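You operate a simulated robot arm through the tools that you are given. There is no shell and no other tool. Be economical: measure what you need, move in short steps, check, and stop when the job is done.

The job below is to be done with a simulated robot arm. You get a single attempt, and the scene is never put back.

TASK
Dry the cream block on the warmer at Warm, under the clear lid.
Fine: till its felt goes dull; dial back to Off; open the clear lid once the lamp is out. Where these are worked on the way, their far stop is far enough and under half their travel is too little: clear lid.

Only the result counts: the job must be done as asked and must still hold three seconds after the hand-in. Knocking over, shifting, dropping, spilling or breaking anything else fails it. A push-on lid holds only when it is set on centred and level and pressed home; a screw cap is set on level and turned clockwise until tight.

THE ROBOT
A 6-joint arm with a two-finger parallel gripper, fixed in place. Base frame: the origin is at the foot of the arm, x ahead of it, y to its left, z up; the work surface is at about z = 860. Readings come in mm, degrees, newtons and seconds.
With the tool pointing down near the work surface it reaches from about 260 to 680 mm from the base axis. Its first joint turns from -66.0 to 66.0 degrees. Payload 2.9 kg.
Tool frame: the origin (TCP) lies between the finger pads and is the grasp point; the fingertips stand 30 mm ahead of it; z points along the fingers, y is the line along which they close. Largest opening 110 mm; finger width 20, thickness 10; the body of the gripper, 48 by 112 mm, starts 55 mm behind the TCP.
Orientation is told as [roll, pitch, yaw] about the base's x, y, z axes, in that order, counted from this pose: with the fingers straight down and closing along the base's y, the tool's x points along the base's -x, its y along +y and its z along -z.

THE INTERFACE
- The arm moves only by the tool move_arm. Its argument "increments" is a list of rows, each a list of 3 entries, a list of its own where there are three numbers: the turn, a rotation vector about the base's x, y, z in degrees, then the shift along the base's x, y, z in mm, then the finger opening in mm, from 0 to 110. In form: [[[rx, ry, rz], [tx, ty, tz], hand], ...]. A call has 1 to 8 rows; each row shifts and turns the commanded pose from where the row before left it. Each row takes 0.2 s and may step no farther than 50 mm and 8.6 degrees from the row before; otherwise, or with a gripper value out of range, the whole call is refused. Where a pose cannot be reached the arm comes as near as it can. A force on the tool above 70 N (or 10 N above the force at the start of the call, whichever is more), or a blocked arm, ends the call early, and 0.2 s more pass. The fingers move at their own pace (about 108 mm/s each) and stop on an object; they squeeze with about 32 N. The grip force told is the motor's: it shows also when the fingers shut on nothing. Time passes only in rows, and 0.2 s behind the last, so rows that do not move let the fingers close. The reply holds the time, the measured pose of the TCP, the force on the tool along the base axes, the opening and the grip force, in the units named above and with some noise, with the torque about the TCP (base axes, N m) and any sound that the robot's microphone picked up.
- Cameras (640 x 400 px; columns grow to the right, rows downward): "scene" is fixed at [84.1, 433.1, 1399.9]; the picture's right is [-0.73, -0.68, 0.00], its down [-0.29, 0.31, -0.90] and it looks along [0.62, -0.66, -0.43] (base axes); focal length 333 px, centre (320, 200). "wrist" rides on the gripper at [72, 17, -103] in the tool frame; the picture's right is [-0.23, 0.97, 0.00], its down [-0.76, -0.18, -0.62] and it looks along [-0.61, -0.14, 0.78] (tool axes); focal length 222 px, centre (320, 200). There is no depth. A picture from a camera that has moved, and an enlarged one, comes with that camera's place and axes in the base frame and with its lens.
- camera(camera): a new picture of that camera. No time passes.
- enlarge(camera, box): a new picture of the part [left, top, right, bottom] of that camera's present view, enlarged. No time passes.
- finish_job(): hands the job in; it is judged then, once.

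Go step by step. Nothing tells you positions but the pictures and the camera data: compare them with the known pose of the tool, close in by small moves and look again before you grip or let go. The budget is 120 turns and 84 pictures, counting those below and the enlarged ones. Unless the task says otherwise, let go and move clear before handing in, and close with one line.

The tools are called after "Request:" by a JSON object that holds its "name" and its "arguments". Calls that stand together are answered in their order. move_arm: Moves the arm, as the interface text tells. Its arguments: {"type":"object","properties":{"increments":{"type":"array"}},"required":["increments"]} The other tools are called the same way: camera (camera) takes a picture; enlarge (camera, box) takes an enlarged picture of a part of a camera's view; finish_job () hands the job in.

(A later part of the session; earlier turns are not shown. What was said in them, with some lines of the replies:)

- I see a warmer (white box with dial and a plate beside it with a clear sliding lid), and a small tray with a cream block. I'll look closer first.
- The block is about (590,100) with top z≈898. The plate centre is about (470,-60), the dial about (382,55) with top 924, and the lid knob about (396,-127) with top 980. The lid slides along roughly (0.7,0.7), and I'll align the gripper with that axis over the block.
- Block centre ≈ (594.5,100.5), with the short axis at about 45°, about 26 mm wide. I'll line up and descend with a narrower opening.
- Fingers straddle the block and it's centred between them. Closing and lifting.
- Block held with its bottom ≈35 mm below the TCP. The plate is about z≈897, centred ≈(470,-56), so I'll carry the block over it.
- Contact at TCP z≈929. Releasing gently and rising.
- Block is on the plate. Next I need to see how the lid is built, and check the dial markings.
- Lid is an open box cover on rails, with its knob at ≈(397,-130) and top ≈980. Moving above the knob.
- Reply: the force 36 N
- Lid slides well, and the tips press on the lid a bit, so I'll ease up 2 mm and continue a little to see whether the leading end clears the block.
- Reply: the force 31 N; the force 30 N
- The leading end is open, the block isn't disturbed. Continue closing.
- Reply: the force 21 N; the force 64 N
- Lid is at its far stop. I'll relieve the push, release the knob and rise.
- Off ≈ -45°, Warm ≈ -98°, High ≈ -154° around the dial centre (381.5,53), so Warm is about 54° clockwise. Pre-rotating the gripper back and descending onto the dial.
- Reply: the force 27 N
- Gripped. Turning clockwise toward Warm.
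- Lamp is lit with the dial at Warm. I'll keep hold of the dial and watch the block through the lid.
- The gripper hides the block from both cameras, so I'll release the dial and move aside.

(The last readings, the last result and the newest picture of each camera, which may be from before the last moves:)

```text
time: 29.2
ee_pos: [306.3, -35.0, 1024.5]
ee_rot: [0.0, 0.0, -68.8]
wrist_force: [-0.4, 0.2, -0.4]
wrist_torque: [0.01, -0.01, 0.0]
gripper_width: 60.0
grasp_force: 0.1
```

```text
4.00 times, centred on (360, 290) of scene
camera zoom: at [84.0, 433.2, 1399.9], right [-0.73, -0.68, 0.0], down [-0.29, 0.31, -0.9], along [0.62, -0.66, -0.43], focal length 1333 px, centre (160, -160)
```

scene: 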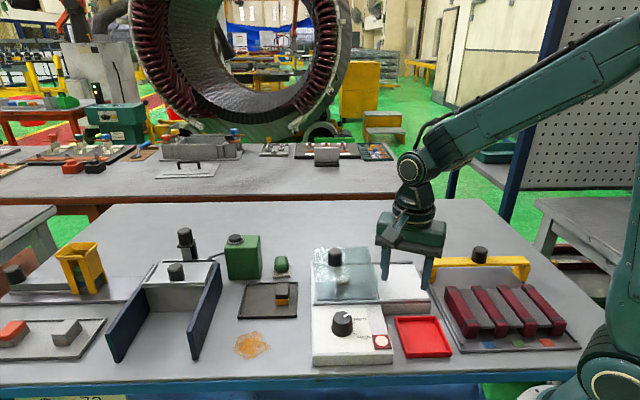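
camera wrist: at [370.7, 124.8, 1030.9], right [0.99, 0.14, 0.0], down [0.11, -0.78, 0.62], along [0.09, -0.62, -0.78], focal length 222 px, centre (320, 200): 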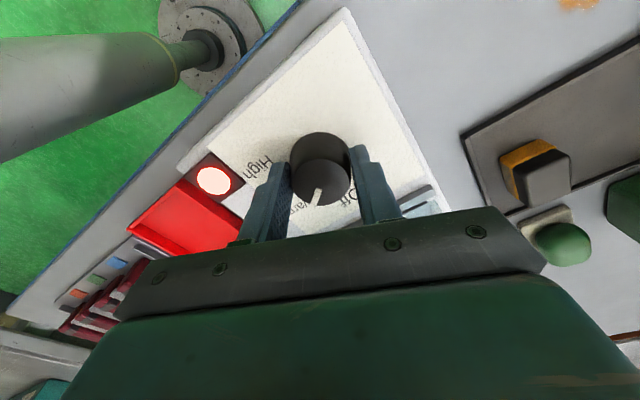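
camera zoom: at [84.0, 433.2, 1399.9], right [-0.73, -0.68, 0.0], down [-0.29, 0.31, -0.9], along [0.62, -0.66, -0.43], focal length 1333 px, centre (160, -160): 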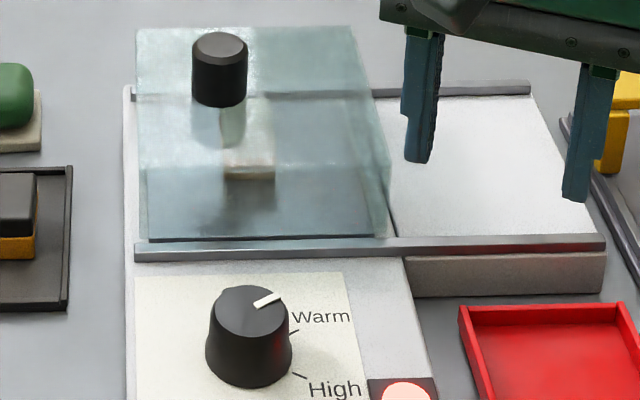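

Request:
{"name": "enlarge", "arguments": {"camera": "scene", "box": [335, 245, 385, 295]}}

Request:
{"name": "camera", "arguments": {"camera": "wrist"}}

```text
8.00 times, centred on (360, 270) of scene
camera zoom: at [84.0, 433.2, 1399.9], right [-0.73, -0.68, 0.0], down [-0.29, 0.31, -0.9], along [0.62, -0.66, -0.43], focal length 2666 px, centre (0, -360)
```

zoom: 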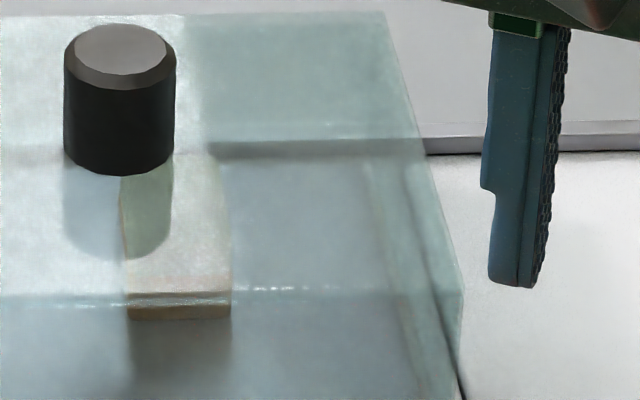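

```text
36 pictures are left
camera wrist: at [296.1, 40.4, 1127.8], right [0.99, 0.14, 0.0], down [0.11, -0.77, 0.62], along [0.09, -0.62, -0.78], focal length 222 px, centre (320, 200)
```

wrist: 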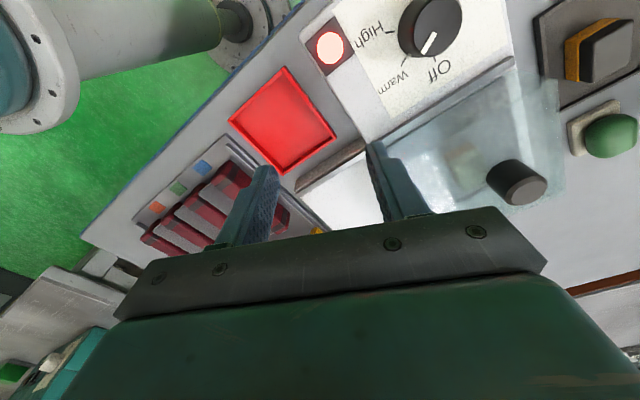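

Request:
{"name": "enlarge", "arguments": {"camera": "wrist", "box": [400, 100, 560, 220]}}

```text
3.33 times, centred on (480, 160) of wrist
camera zoom: at [296.1, 40.4, 1127.8], right [0.99, 0.14, 0.0], down [0.11, -0.77, 0.62], along [0.09, -0.62, -0.78], focal length 740 px, centre (-213, 333)
```

zoom: 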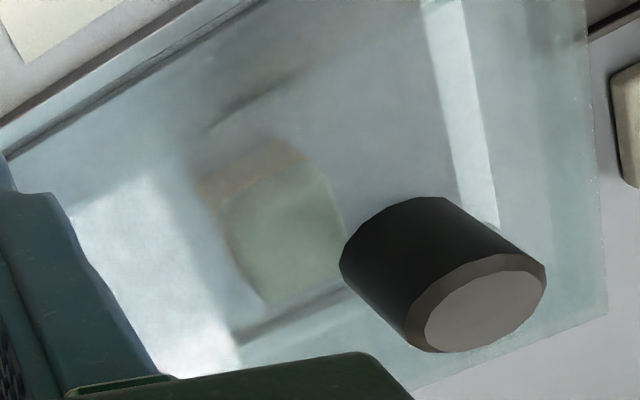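

Request:
{"name": "move_arm", "arguments": {"increments": [[[0, 0, 0], [40, 10, 15], 60], [[0, 0, 0], [0, 0, 0], 60]]}}

Request:
{"name": "enlarge", "arguments": {"camera": "wrist", "box": [340, 80, 500, 200]}}

```text
time: 29.8
ee_pos: [351.7, -24.2, 1039.4]
ee_rot: [0.0, 0.1, -68.9]
wrist_force: [0.6, -0.8, -0.8]
wrist_torque: [0.0, 0.01, -0.01]
gripper_width: 60.2
grasp_force: 0.2
```

```text
3.33 times, centred on (420, 140) of wrist
camera zoom: at [341.5, 49.5, 1142.1], right [0.99, 0.14, 0.0], down [0.11, -0.77, 0.62], along [0.09, -0.62, -0.78], focal length 740 px, centre (-13, 400)
```

zoom: 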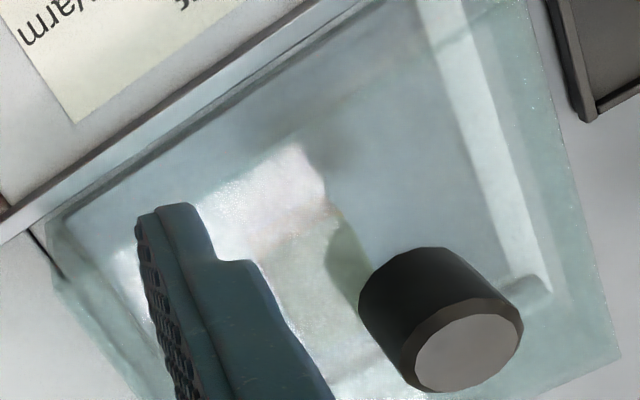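

Request:
{"name": "move_arm", "arguments": {"increments": [[[0, 0, 0], [-40, -10, -15], 60], [[0, 0, 0], [0, 0, 0], 60], [[0, 0, 0], [0, 0, 0], 60]]}}

Request:
{"name": "enlarge", "arguments": {"camera": "wrist", "box": [400, 110, 500, 200]}}

Request:
{"name": "enlarge", "arguments": {"camera": "scene", "box": [340, 250, 380, 290]}}

```text
time: 30.6
ee_pos: [310.7, -34.6, 1022.4]
ee_rot: [-0.1, 0.1, -69.0]
wrist_force: [-0.1, -0.7, 0.2]
wrist_torque: [-0.03, -0.01, -0.02]
gripper_width: 60.2
grasp_force: 0.0
```

```text
4.44 times, centred on (450, 155) of wrist
camera zoom: at [300.4, 39.7, 1126.2], right [0.99, 0.14, 0.0], down [0.11, -0.77, 0.62], along [0.09, -0.62, -0.78], focal length 987 px, centre (-258, 400)
```

zoom: 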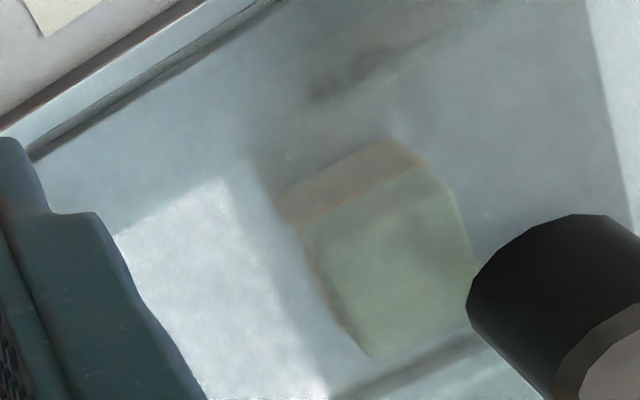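

```text
10.00 times, centred on (360, 270) of scene
camera zoom: at [84.1, 433.1, 1399.9], right [-0.73, -0.68, 0.0], down [-0.29, 0.31, -0.9], along [0.62, -0.66, -0.43], focal length 3332 px, centre (-80, -500)
```

zoom: 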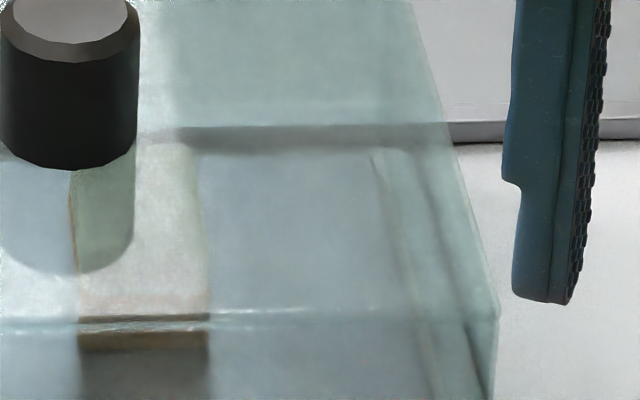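

Request:
{"name": "move_arm", "arguments": {"increments": [[[0, 0, 0], [0, 0, 0], 60], [[0, 0, 0], [0, 0, 0], 60], [[0, 0, 0], [0, 0, 0], 60], [[0, 0, 0], [0, 0, 0], 60], [[0, 0, 0], [0, 0, 0], 60], [[0, 0, 0], [0, 0, 0], 60], [[0, 0, 0], [0, 0, 0], 60], [[0, 0, 0], [0, 0, 0], 60]]}}

Request:
{"name": "enlarge", "arguments": {"camera": "wrist", "box": [400, 110, 500, 200]}}

```text
time: 32.4
ee_pos: [310.6, -32.5, 1023.0]
ee_rot: [0.0, 0.0, -68.9]
wrist_force: [0.9, -0.2, 0.4]
wrist_torque: [-0.01, 0.02, 0.02]
gripper_width: 60.1
grasp_force: 0.0
```

```text
4.44 times, centred on (450, 155) of wrist
camera zoom: at [300.5, 39.8, 1126.2], right [0.99, 0.14, 0.0], down [0.11, -0.77, 0.62], along [0.09, -0.62, -0.78], focal length 987 px, centre (-258, 400)
```

zoom: 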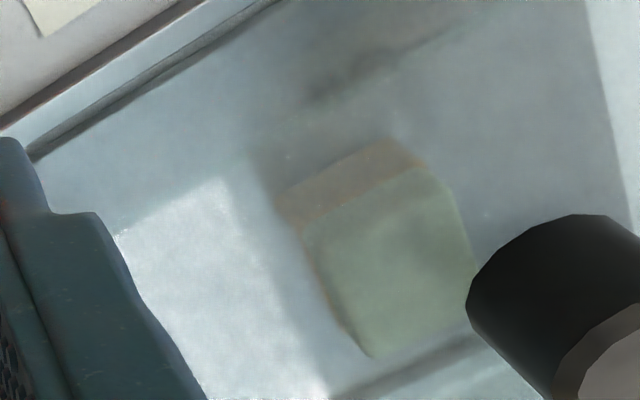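

Request:
{"name": "move_arm", "arguments": {"increments": [[[0, 0, 0], [0, 0, 0], 60], [[0, 0, 0], [0, 0, 0], 60], [[0, 0, 0], [0, 0, 0], 60], [[0, 0, 0], [0, 0, 0], 60], [[0, 0, 0], [0, 0, 0], 60], [[0, 0, 0], [0, 0, 0], 60], [[0, 0, 0], [0, 0, 0], 60], [[0, 0, 0], [0, 0, 0], 60]]}}

Request:
{"name": "enlarge", "arguments": {"camera": "wrist", "box": [400, 110, 500, 200]}}

```text
time: 34.2
ee_pos: [311.0, -34.5, 1022.3]
ee_rot: [0.0, 0.1, -68.9]
wrist_force: [-0.4, -0.5, -0.2]
wrist_torque: [-0.01, -0.03, 0.0]
gripper_width: 59.8
grasp_force: 0.1
```

```text
4.44 times, centred on (450, 155) of wrist
camera zoom: at [300.5, 39.8, 1126.2], right [0.99, 0.14, 0.0], down [0.11, -0.77, 0.62], along [0.09, -0.62, -0.78], focal length 987 px, centre (-258, 400)
```

zoom: 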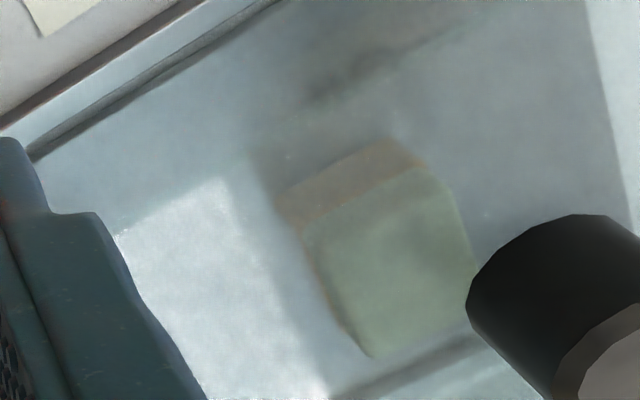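

Request:
{"name": "move_arm", "arguments": {"increments": [[[0, 0, 0], [0, 0, 0], 60], [[0, 0, 0], [0, 0, 0], 60], [[0, 0, 0], [0, 0, 0], 60], [[0, 0, 0], [0, 0, 0], 60], [[0, 0, 0], [0, 0, 0], 60], [[0, 0, 0], [0, 0, 0], 60], [[0, 0, 0], [0, 0, 0], 60], [[0, 0, 0], [0, 0, 0], 60]]}}

Request:
{"name": "enlarge", "arguments": {"camera": "wrist", "box": [400, 110, 500, 200]}}

Request:
{"name": "enlarge", "arguments": {"camera": "scene", "box": [340, 250, 380, 290]}}

```text
time: 36.0
ee_pos: [310.2, -33.4, 1022.7]
ee_rot: [0.0, 0.0, -68.8]
wrist_force: [-0.3, 0.5, 0.5]
wrist_torque: [0.0, 0.0, 0.01]
gripper_width: 60.1
grasp_force: 0.0
```

```text
4.44 times, centred on (450, 155) of wrist
camera zoom: at [300.5, 39.8, 1126.2], right [0.99, 0.14, 0.0], down [0.11, -0.77, 0.62], along [0.09, -0.62, -0.78], focal length 987 px, centre (-258, 400)
```

zoom: 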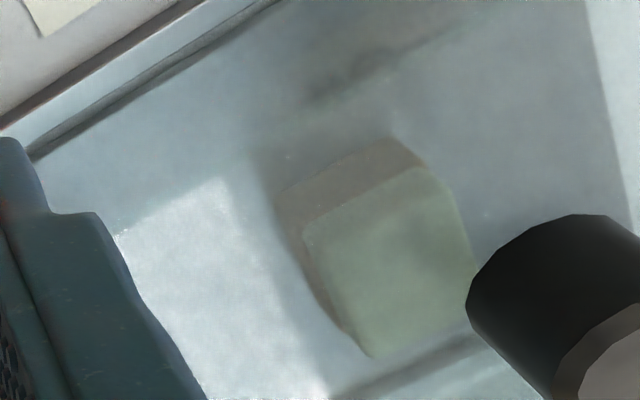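

```text
10.00 times, centred on (360, 270) of scene
camera zoom: at [84.1, 433.1, 1399.9], right [-0.73, -0.68, 0.0], down [-0.29, 0.31, -0.9], along [0.62, -0.66, -0.43], focal length 3332 px, centre (-80, -500)
```

zoom: 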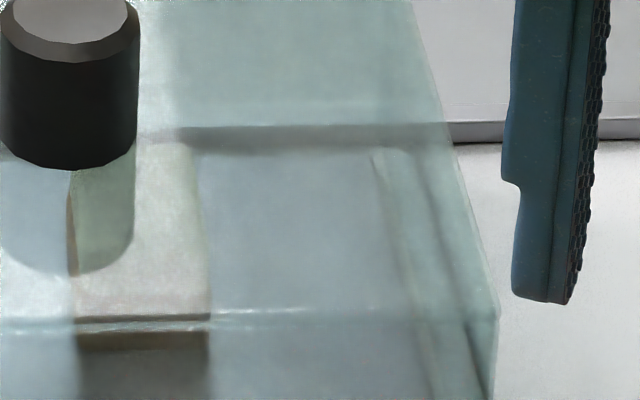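

The orange felt has just gone from bright orange to dull grey-brown, so it's dry. Back to the dial at once to turn it Off.

Request:
{"name": "move_arm", "arguments": {"increments": [[[0, 0, 0], [25, 30, 0], 60], [[0, 0, 0], [25, 30, -20], 60], [[0, 0, 0], [20.7, 24.7, -28], 60], [[0, 0, 0], [0, 0, -30], 60], [[0, 0, 0], [0, 0, -16], 60], [[0, 0, 0], [0, 0, 0], 25], [[0, 0, 0], [0, 0, 0], 25]]}}

```text
time: 37.6
ee_pos: [382.7, 50.3, 929.6]
ee_rot: [0.1, 0.0, -68.8]
wrist_force: [6.9, 2.6, -5.6]
wrist_torque: [-0.12, -0.25, 0.02]
gripper_width: 39.1
grasp_force: 45.0
```

Request:
{"name": "move_arm", "arguments": {"increments": [[[0, 0, 8], [0, 0, 0], 25], [[0, 0, 8], [0, 0, 0], 25], [[0, 0, 8], [0, 0, 0], 25], [[0, 0, 8], [0, 0, 0], 25], [[0, 0, 8], [0, 0, 0], 25], [[0, 0, 8], [0, 0, 0], 25], [[0, 0, 6], [0, 0, 0], 25], [[0, 0, 0], [0, 0, 0], 25]]}}

Request:
{"name": "enlarge", "arguments": {"camera": "scene", "box": [300, 280, 410, 370]}}

```text
time: 39.4
ee_pos: [381.9, 49.3, 928.8]
ee_rot: [0.1, -0.1, -14.9]
wrist_force: [6.6, -8.0, 30.9]
wrist_torque: [-0.37, 0.39, 0.03]
gripper_width: 38.5
grasp_force: 44.7
```

```text
4.44 times, centred on (355, 325) of scene
camera zoom: at [83.9, 432.9, 1400.0], right [-0.73, -0.68, 0.0], down [-0.29, 0.31, -0.9], along [0.62, -0.66, -0.43], focal length 1481 px, centre (164, -356)
```

zoom: 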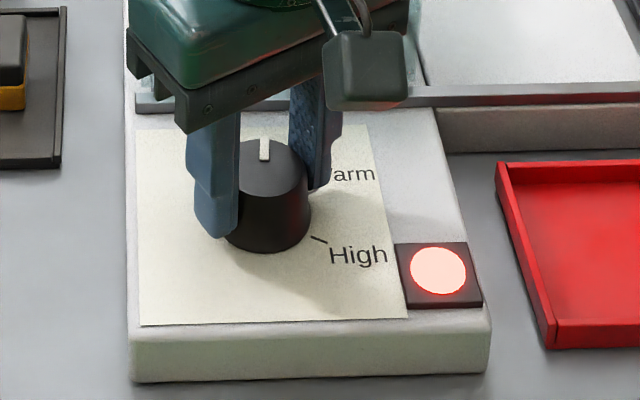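

Request:
{"name": "move_arm", "arguments": {"increments": [[[0, 0, 3], [0, 0, 0], 25], [[0, 0, 0], [0, 0, 0], 25], [[0, 0, 0], [0, 0, 0], 25]]}}

Request:
{"name": "enlarge", "arguments": {"camera": "scene", "box": [300, 280, 410, 370]}}

```text
time: 40.2
ee_pos: [382.0, 48.7, 928.2]
ee_rot: [0.0, -0.1, -11.9]
wrist_force: [-3.7, -11.0, 42.8]
wrist_torque: [-0.3, 0.39, 0.04]
gripper_width: 38.9
grasp_force: 45.0
```

```text
4.44 times, centred on (355, 325) of scene
camera zoom: at [83.5, 432.8, 1400.0], right [-0.73, -0.68, 0.0], down [-0.29, 0.31, -0.9], along [0.62, -0.66, -0.43], focal length 1481 px, centre (164, -356)
```

zoom: 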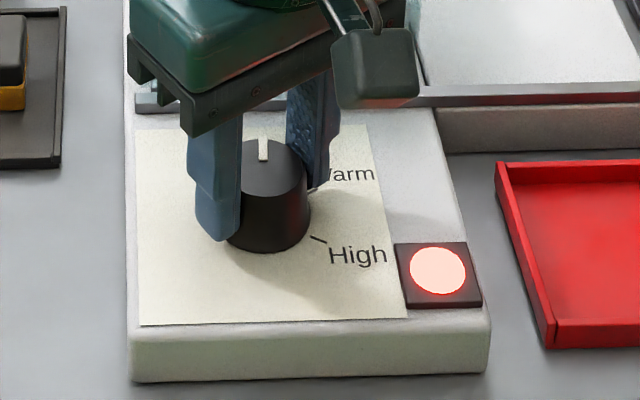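

Pointer is at Off, and the lamp is still on, presumably until it cools. I'll release the dial and move above the lid knob to wait.

Request:
{"name": "move_arm", "arguments": {"increments": [[[0, 0, 0], [0, 0, 0], 60], [[0, 0, 0], [0, 0, 0], 60], [[0, 0, 0], [0, 0, 45], 60], [[0, 0, 0], [0, 0, 45], 60], [[0, 0, -8.3], [26, -23, 15], 60], [[0, 0, -8.3], [26, -24, 0], 60], [[0, 0, -8.3], [26, -24, 0], 60], [[0, 0, -8.3], [25, -24, 0], 60]]}}

Request:
{"name": "camera", "arguments": {"camera": "wrist"}}

Request:
{"name": "enlarge", "arguments": {"camera": "scene", "box": [300, 230, 430, 370]}}

```text
time: 42.0
ee_pos: [482.8, -44.3, 1033.2]
ee_rot: [-0.1, 0.1, -45.2]
wrist_force: [-0.8, 0.5, -0.1]
wrist_torque: [-0.01, 0.01, 0.02]
gripper_width: 60.2
grasp_force: 0.1
```

```text
25 pictures are left
camera wrist: at [444.6, 20.2, 1137.5], right [0.85, 0.52, 0.0], down [0.41, -0.67, 0.62], along [0.33, -0.53, -0.78], focal length 222 px, centre (320, 200)
```

wrist: 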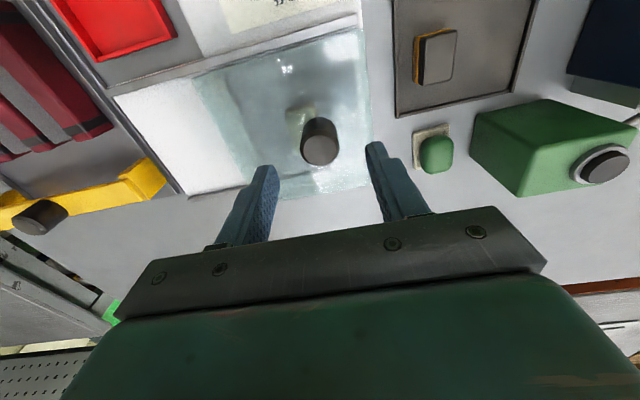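

```text
2.86 times, centred on (365, 300) of scene
camera zoom: at [84.0, 433.2, 1399.9], right [-0.73, -0.68, 0.0], down [-0.29, 0.31, -0.9], along [0.62, -0.66, -0.43], focal length 952 px, centre (191, -86)
```

zoom: 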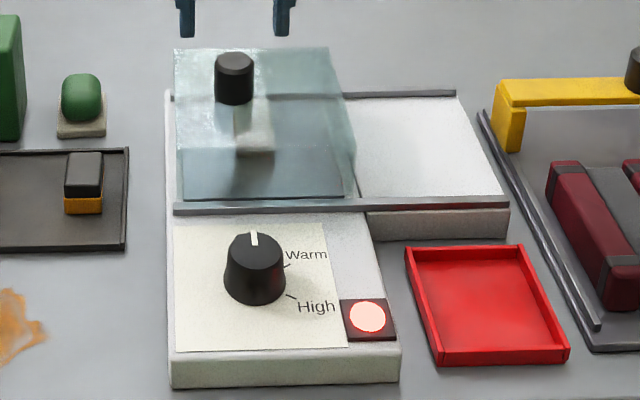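

Request:
{"name": "move_arm", "arguments": {"increments": [[[0, 0, 0], [1.5, -1.5, -22], 60], [[0, 0, 0], [0, 0, -23], 60], [[0, 0, 0], [0, 0, 0], 60], [[0, 0, 0], [0, 0, 0], 60], [[0, 0, 0], [0, 0, 0], 60], [[0, 0, 0], [0, 0, 0], 60], [[0, 0, 0], [0, 0, 0], 60], [[0, 0, 0], [0, 0, 0], 60]]}}

Request:
{"name": "enlarge", "arguments": {"camera": "scene", "box": [300, 210, 430, 370]}}

```text
time: 43.8
ee_pos: [486.6, -44.7, 987.1]
ee_rot: [0.0, 0.0, -45.1]
wrist_force: [0.0, 0.9, 0.5]
wrist_torque: [-0.02, 0.03, -0.01]
gripper_width: 60.0
grasp_force: 0.1
```

```text
2.50 times, centred on (365, 290) of scene
camera zoom: at [84.1, 433.1, 1399.9], right [-0.73, -0.68, 0.0], down [-0.29, 0.31, -0.9], along [0.62, -0.66, -0.43], focal length 833 px, centre (208, -25)
```

zoom: 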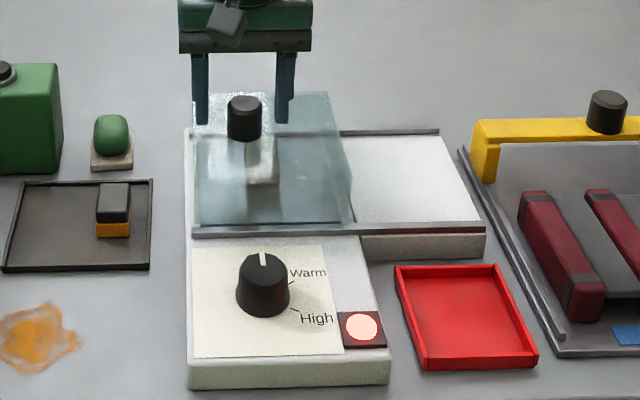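

Still lit with the dial at Off. Waiting.

Request:
{"name": "move_arm", "arguments": {"increments": [[[0, 0, 0], [0, 0, 0], 60], [[0, 0, 0], [0, 0, 0], 60], [[0, 0, 0], [0, 0, 0], 60], [[0, 0, 0], [0, 0, 0], 60], [[0, 0, 0], [0, 0, 0], 60], [[0, 0, 0], [0, 0, 0], 60], [[0, 0, 0], [0, 0, 0], 60], [[0, 0, 0], [0, 0, 0], 60]]}}

Request:
{"name": "enlarge", "arguments": {"camera": "scene", "box": [330, 290, 410, 370]}}

```text
time: 45.6
ee_pos: [486.4, -44.6, 987.3]
ee_rot: [-0.1, 0.0, -45.1]
wrist_force: [0.0, 0.0, 1.1]
wrist_torque: [0.01, 0.0, -0.01]
gripper_width: 59.9
grasp_force: 0.0
```

```text
5.00 times, centred on (370, 330) of scene
camera zoom: at [84.1, 433.1, 1399.9], right [-0.73, -0.68, 0.0], down [-0.29, 0.31, -0.9], along [0.62, -0.66, -0.43], focal length 1666 px, centre (70, -450)
```

zoom: 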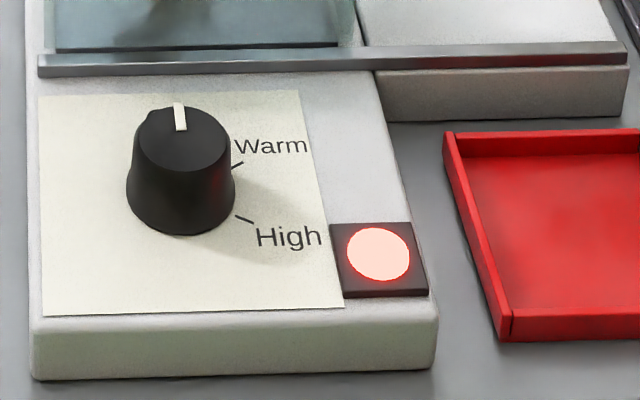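

Request:
{"name": "move_arm", "arguments": {"increments": [[[0, 0, 0], [0, 0, 0], 60], [[0, 0, 0], [0, 0, 0], 60], [[0, 0, 0], [0, 0, 0], 60], [[0, 0, 0], [0, 0, 0], 60], [[0, 0, 0], [0, 0, 0], 60], [[0, 0, 0], [0, 0, 0], 60], [[0, 0, 0], [0, 0, 0], 60], [[0, 0, 0], [0, 0, 0], 60]]}}

Request:
{"name": "move_arm", "arguments": {"increments": [[[0, 0, 0], [0, 0, 0], 60], [[0, 0, 0], [0, 0, 0], 60], [[0, 0, 0], [0, 0, 0], 60], [[0, 0, 0], [0, 0, 0], 60], [[0, 0, 0], [0, 0, 0], 60], [[0, 0, 0], [0, 0, 0], 60], [[0, 0, 0], [0, 0, 0], 60], [[0, 0, 0], [0, 0, 0], 60]]}}

Request:
{"name": "enlarge", "arguments": {"camera": "scene", "box": [330, 290, 410, 370]}}

```text
time: 47.4
ee_pos: [487.2, -44.0, 987.1]
ee_rot: [0.0, 0.0, -45.1]
wrist_force: [0.2, 0.1, 0.2]
wrist_torque: [-0.01, 0.01, 0.01]
gripper_width: 60.0
grasp_force: 0.0
```

```text
time: 49.2
ee_pos: [487.1, -44.4, 987.0]
ee_rot: [0.0, 0.0, -45.1]
wrist_force: [0.3, -0.2, 0.0]
wrist_torque: [0.0, 0.01, -0.01]
gripper_width: 59.9
grasp_force: 0.2
```

```text
5.00 times, centred on (370, 330) of scene
camera zoom: at [84.1, 433.1, 1399.9], right [-0.73, -0.68, 0.0], down [-0.29, 0.31, -0.9], along [0.62, -0.66, -0.43], focal length 1666 px, centre (70, -450)
```

zoom: 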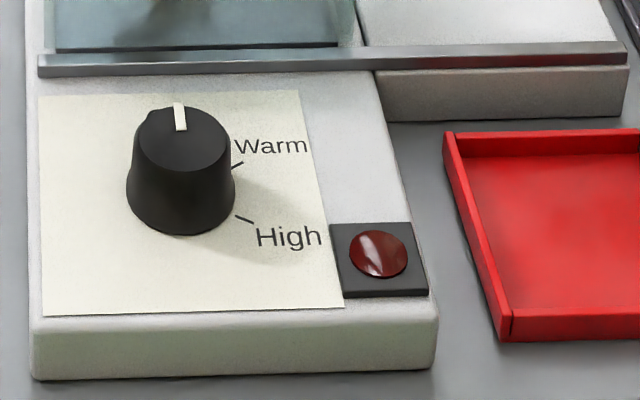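

Lamp is out. Gripping the lid knob and sliding it open.

Request:
{"name": "move_arm", "arguments": {"increments": [[[0, 0, 0], [-1, 0, -0.7], 25], [[0, 0, 0], [0, 0, 0], 25], [[0, 0, 0], [0, 0, 0], 25], [[0, 0, 0], [-6, -6, 0], 25], [[0, 0, 0], [-7, -7, 0], 25], [[0, 0, 0], [-7, -7, 0], 25], [[0, 0, 0], [0, 0, 0], 25]]}}

Request:
{"name": "enlarge", "arguments": {"camera": "scene", "box": [300, 220, 430, 310]}}

```text
time: 50.8
ee_pos: [464.6, -65.4, 987.6]
ee_rot: [0.1, -0.1, -45.1]
wrist_force: [1.3, -0.8, 3.0]
wrist_torque: [-0.91, -0.46, 0.18]
gripper_width: 31.5
grasp_force: 45.0
```

```text
4.44 times, centred on (365, 265) of scene
camera zoom: at [84.1, 433.2, 1399.9], right [-0.73, -0.68, 0.0], down [-0.29, 0.31, -0.9], along [0.62, -0.66, -0.43], focal length 1481 px, centre (120, -89)
```

zoom: 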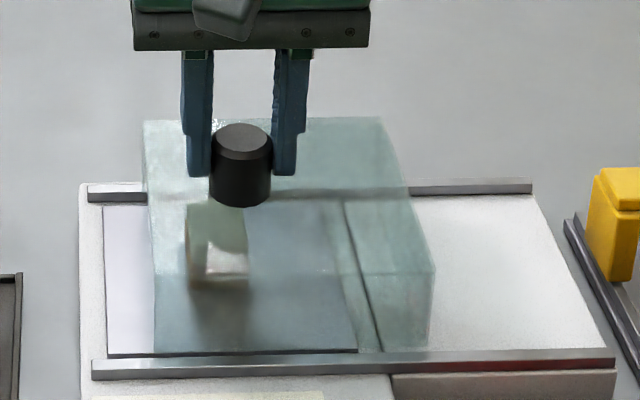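

Request:
{"name": "move_arm", "arguments": {"increments": [[[0, 0, 0], [-7, -7, 0], 25], [[0, 0, 0], [-7, -7, 0], 25], [[0, 0, 0], [-7, -7, 0], 25], [[0, 0, 0], [-7, -7, 0], 25], [[0, 0, 0], [-7, -7, 0], 25], [[0, 0, 0], [-7, -7, 0], 25], [[0, 0, 0], [-7, -7, 0], 25], [[0, 0, 0], [0, 0, 0], 25]]}}

Request:
{"name": "move_arm", "arguments": {"increments": [[[0, 0, 0], [-6, -6, 0], 25], [[0, 0, 0], [-5, -5, 0], 25], [[0, 0, 0], [-4, -4, 0], 25], [[0, 0, 0], [-2, -2, 0], 25], [[0, 0, 0], [-2, -2, 0], 25], [[0, 0, 0], [0, 0, 0], 25]]}}

Request:
{"name": "enlarge", "arguments": {"camera": "scene", "box": [300, 200, 460, 310]}}

```text
time: 52.6
ee_pos: [415.8, -116.4, 987.3]
ee_rot: [0.0, 0.0, -45.1]
wrist_force: [-11.2, 11.9, 17.4]
wrist_torque: [0.28, -0.37, -0.04]
gripper_width: 31.3
grasp_force: 45.1
```

```text
time: 54.0
ee_pos: [395.1, -134.2, 987.4]
ee_rot: [0.0, 0.0, -45.1]
wrist_force: [-9.9, 13.1, 23.5]
wrist_torque: [0.74, 0.19, -0.06]
gripper_width: 31.3
grasp_force: 44.8
```

```text
3.64 times, centred on (380, 255) of scene
camera zoom: at [83.5, 433.6, 1399.8], right [-0.73, -0.68, 0.0], down [-0.29, 0.31, -0.9], along [0.62, -0.66, -0.43], focal length 1212 px, centre (102, 0)
```

zoom: 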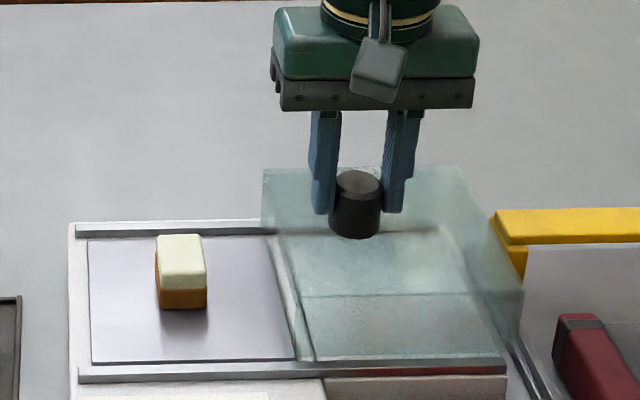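

Lid is back at its open position and the block is untouched, its felt a dull brown. Releasing and moving clear.

Request:
{"name": "move_arm", "arguments": {"increments": [[[0, 0, 0], [0, 0, 0], 60], [[0, 0, 0], [0, 0, 0], 60], [[0, 0, 0], [0, 0, 40], 60], [[0, 0, 0], [0, 0, 40], 60], [[0, 0, 0], [0, 0, 40], 60], [[0, 0, 0], [0, 0, 0], 60]]}}

Request:
{"name": "camera", "arguments": {"camera": "scene"}}

Request:
{"name": "enlarge", "arguments": {"camera": "scene", "box": [300, 230, 460, 370]}}

```text
time: 55.4
ee_pos: [396.7, -134.0, 1105.8]
ee_rot: [0.0, 0.0, -45.1]
wrist_force: [0.6, -0.5, -0.4]
wrist_torque: [-0.01, -0.01, 0.0]
gripper_width: 60.1
grasp_force: 0.1
```

```text
18 pictures are left
```

scene: 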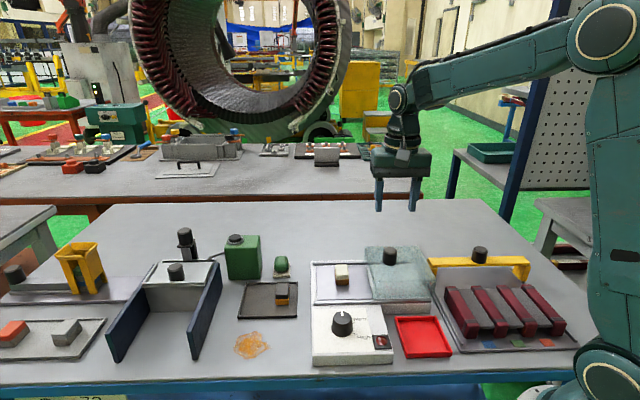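

```text
2.86 times, centred on (380, 300) of scene
camera zoom: at [84.1, 433.2, 1399.9], right [-0.73, -0.68, 0.0], down [-0.29, 0.31, -0.9], along [0.62, -0.66, -0.43], focal length 952 px, centre (149, -86)
```

zoom: 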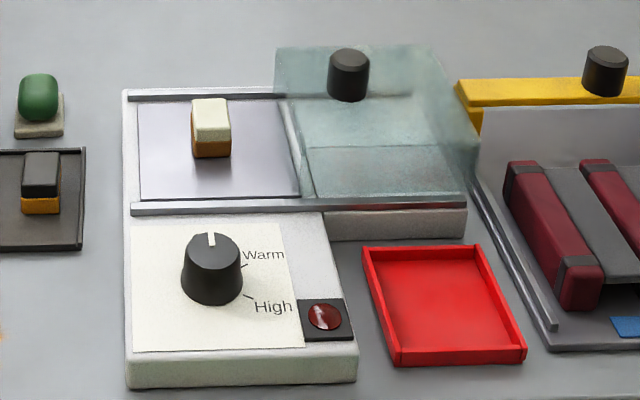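

The block's felt is dull brown (the untouched grey block's felt is still bright orange), the dial is at Off, the lamp is out and the lid is open. Nothing else has moved, so I'm handing in.

Request:
{"name": "finish_job", "arguments": {}}

```text
The job is handed in.
```

The cream block was dried at Warm under the clear lid until its felt went dull; the dial is back at Off, and I opened the lid after the lamp went out.
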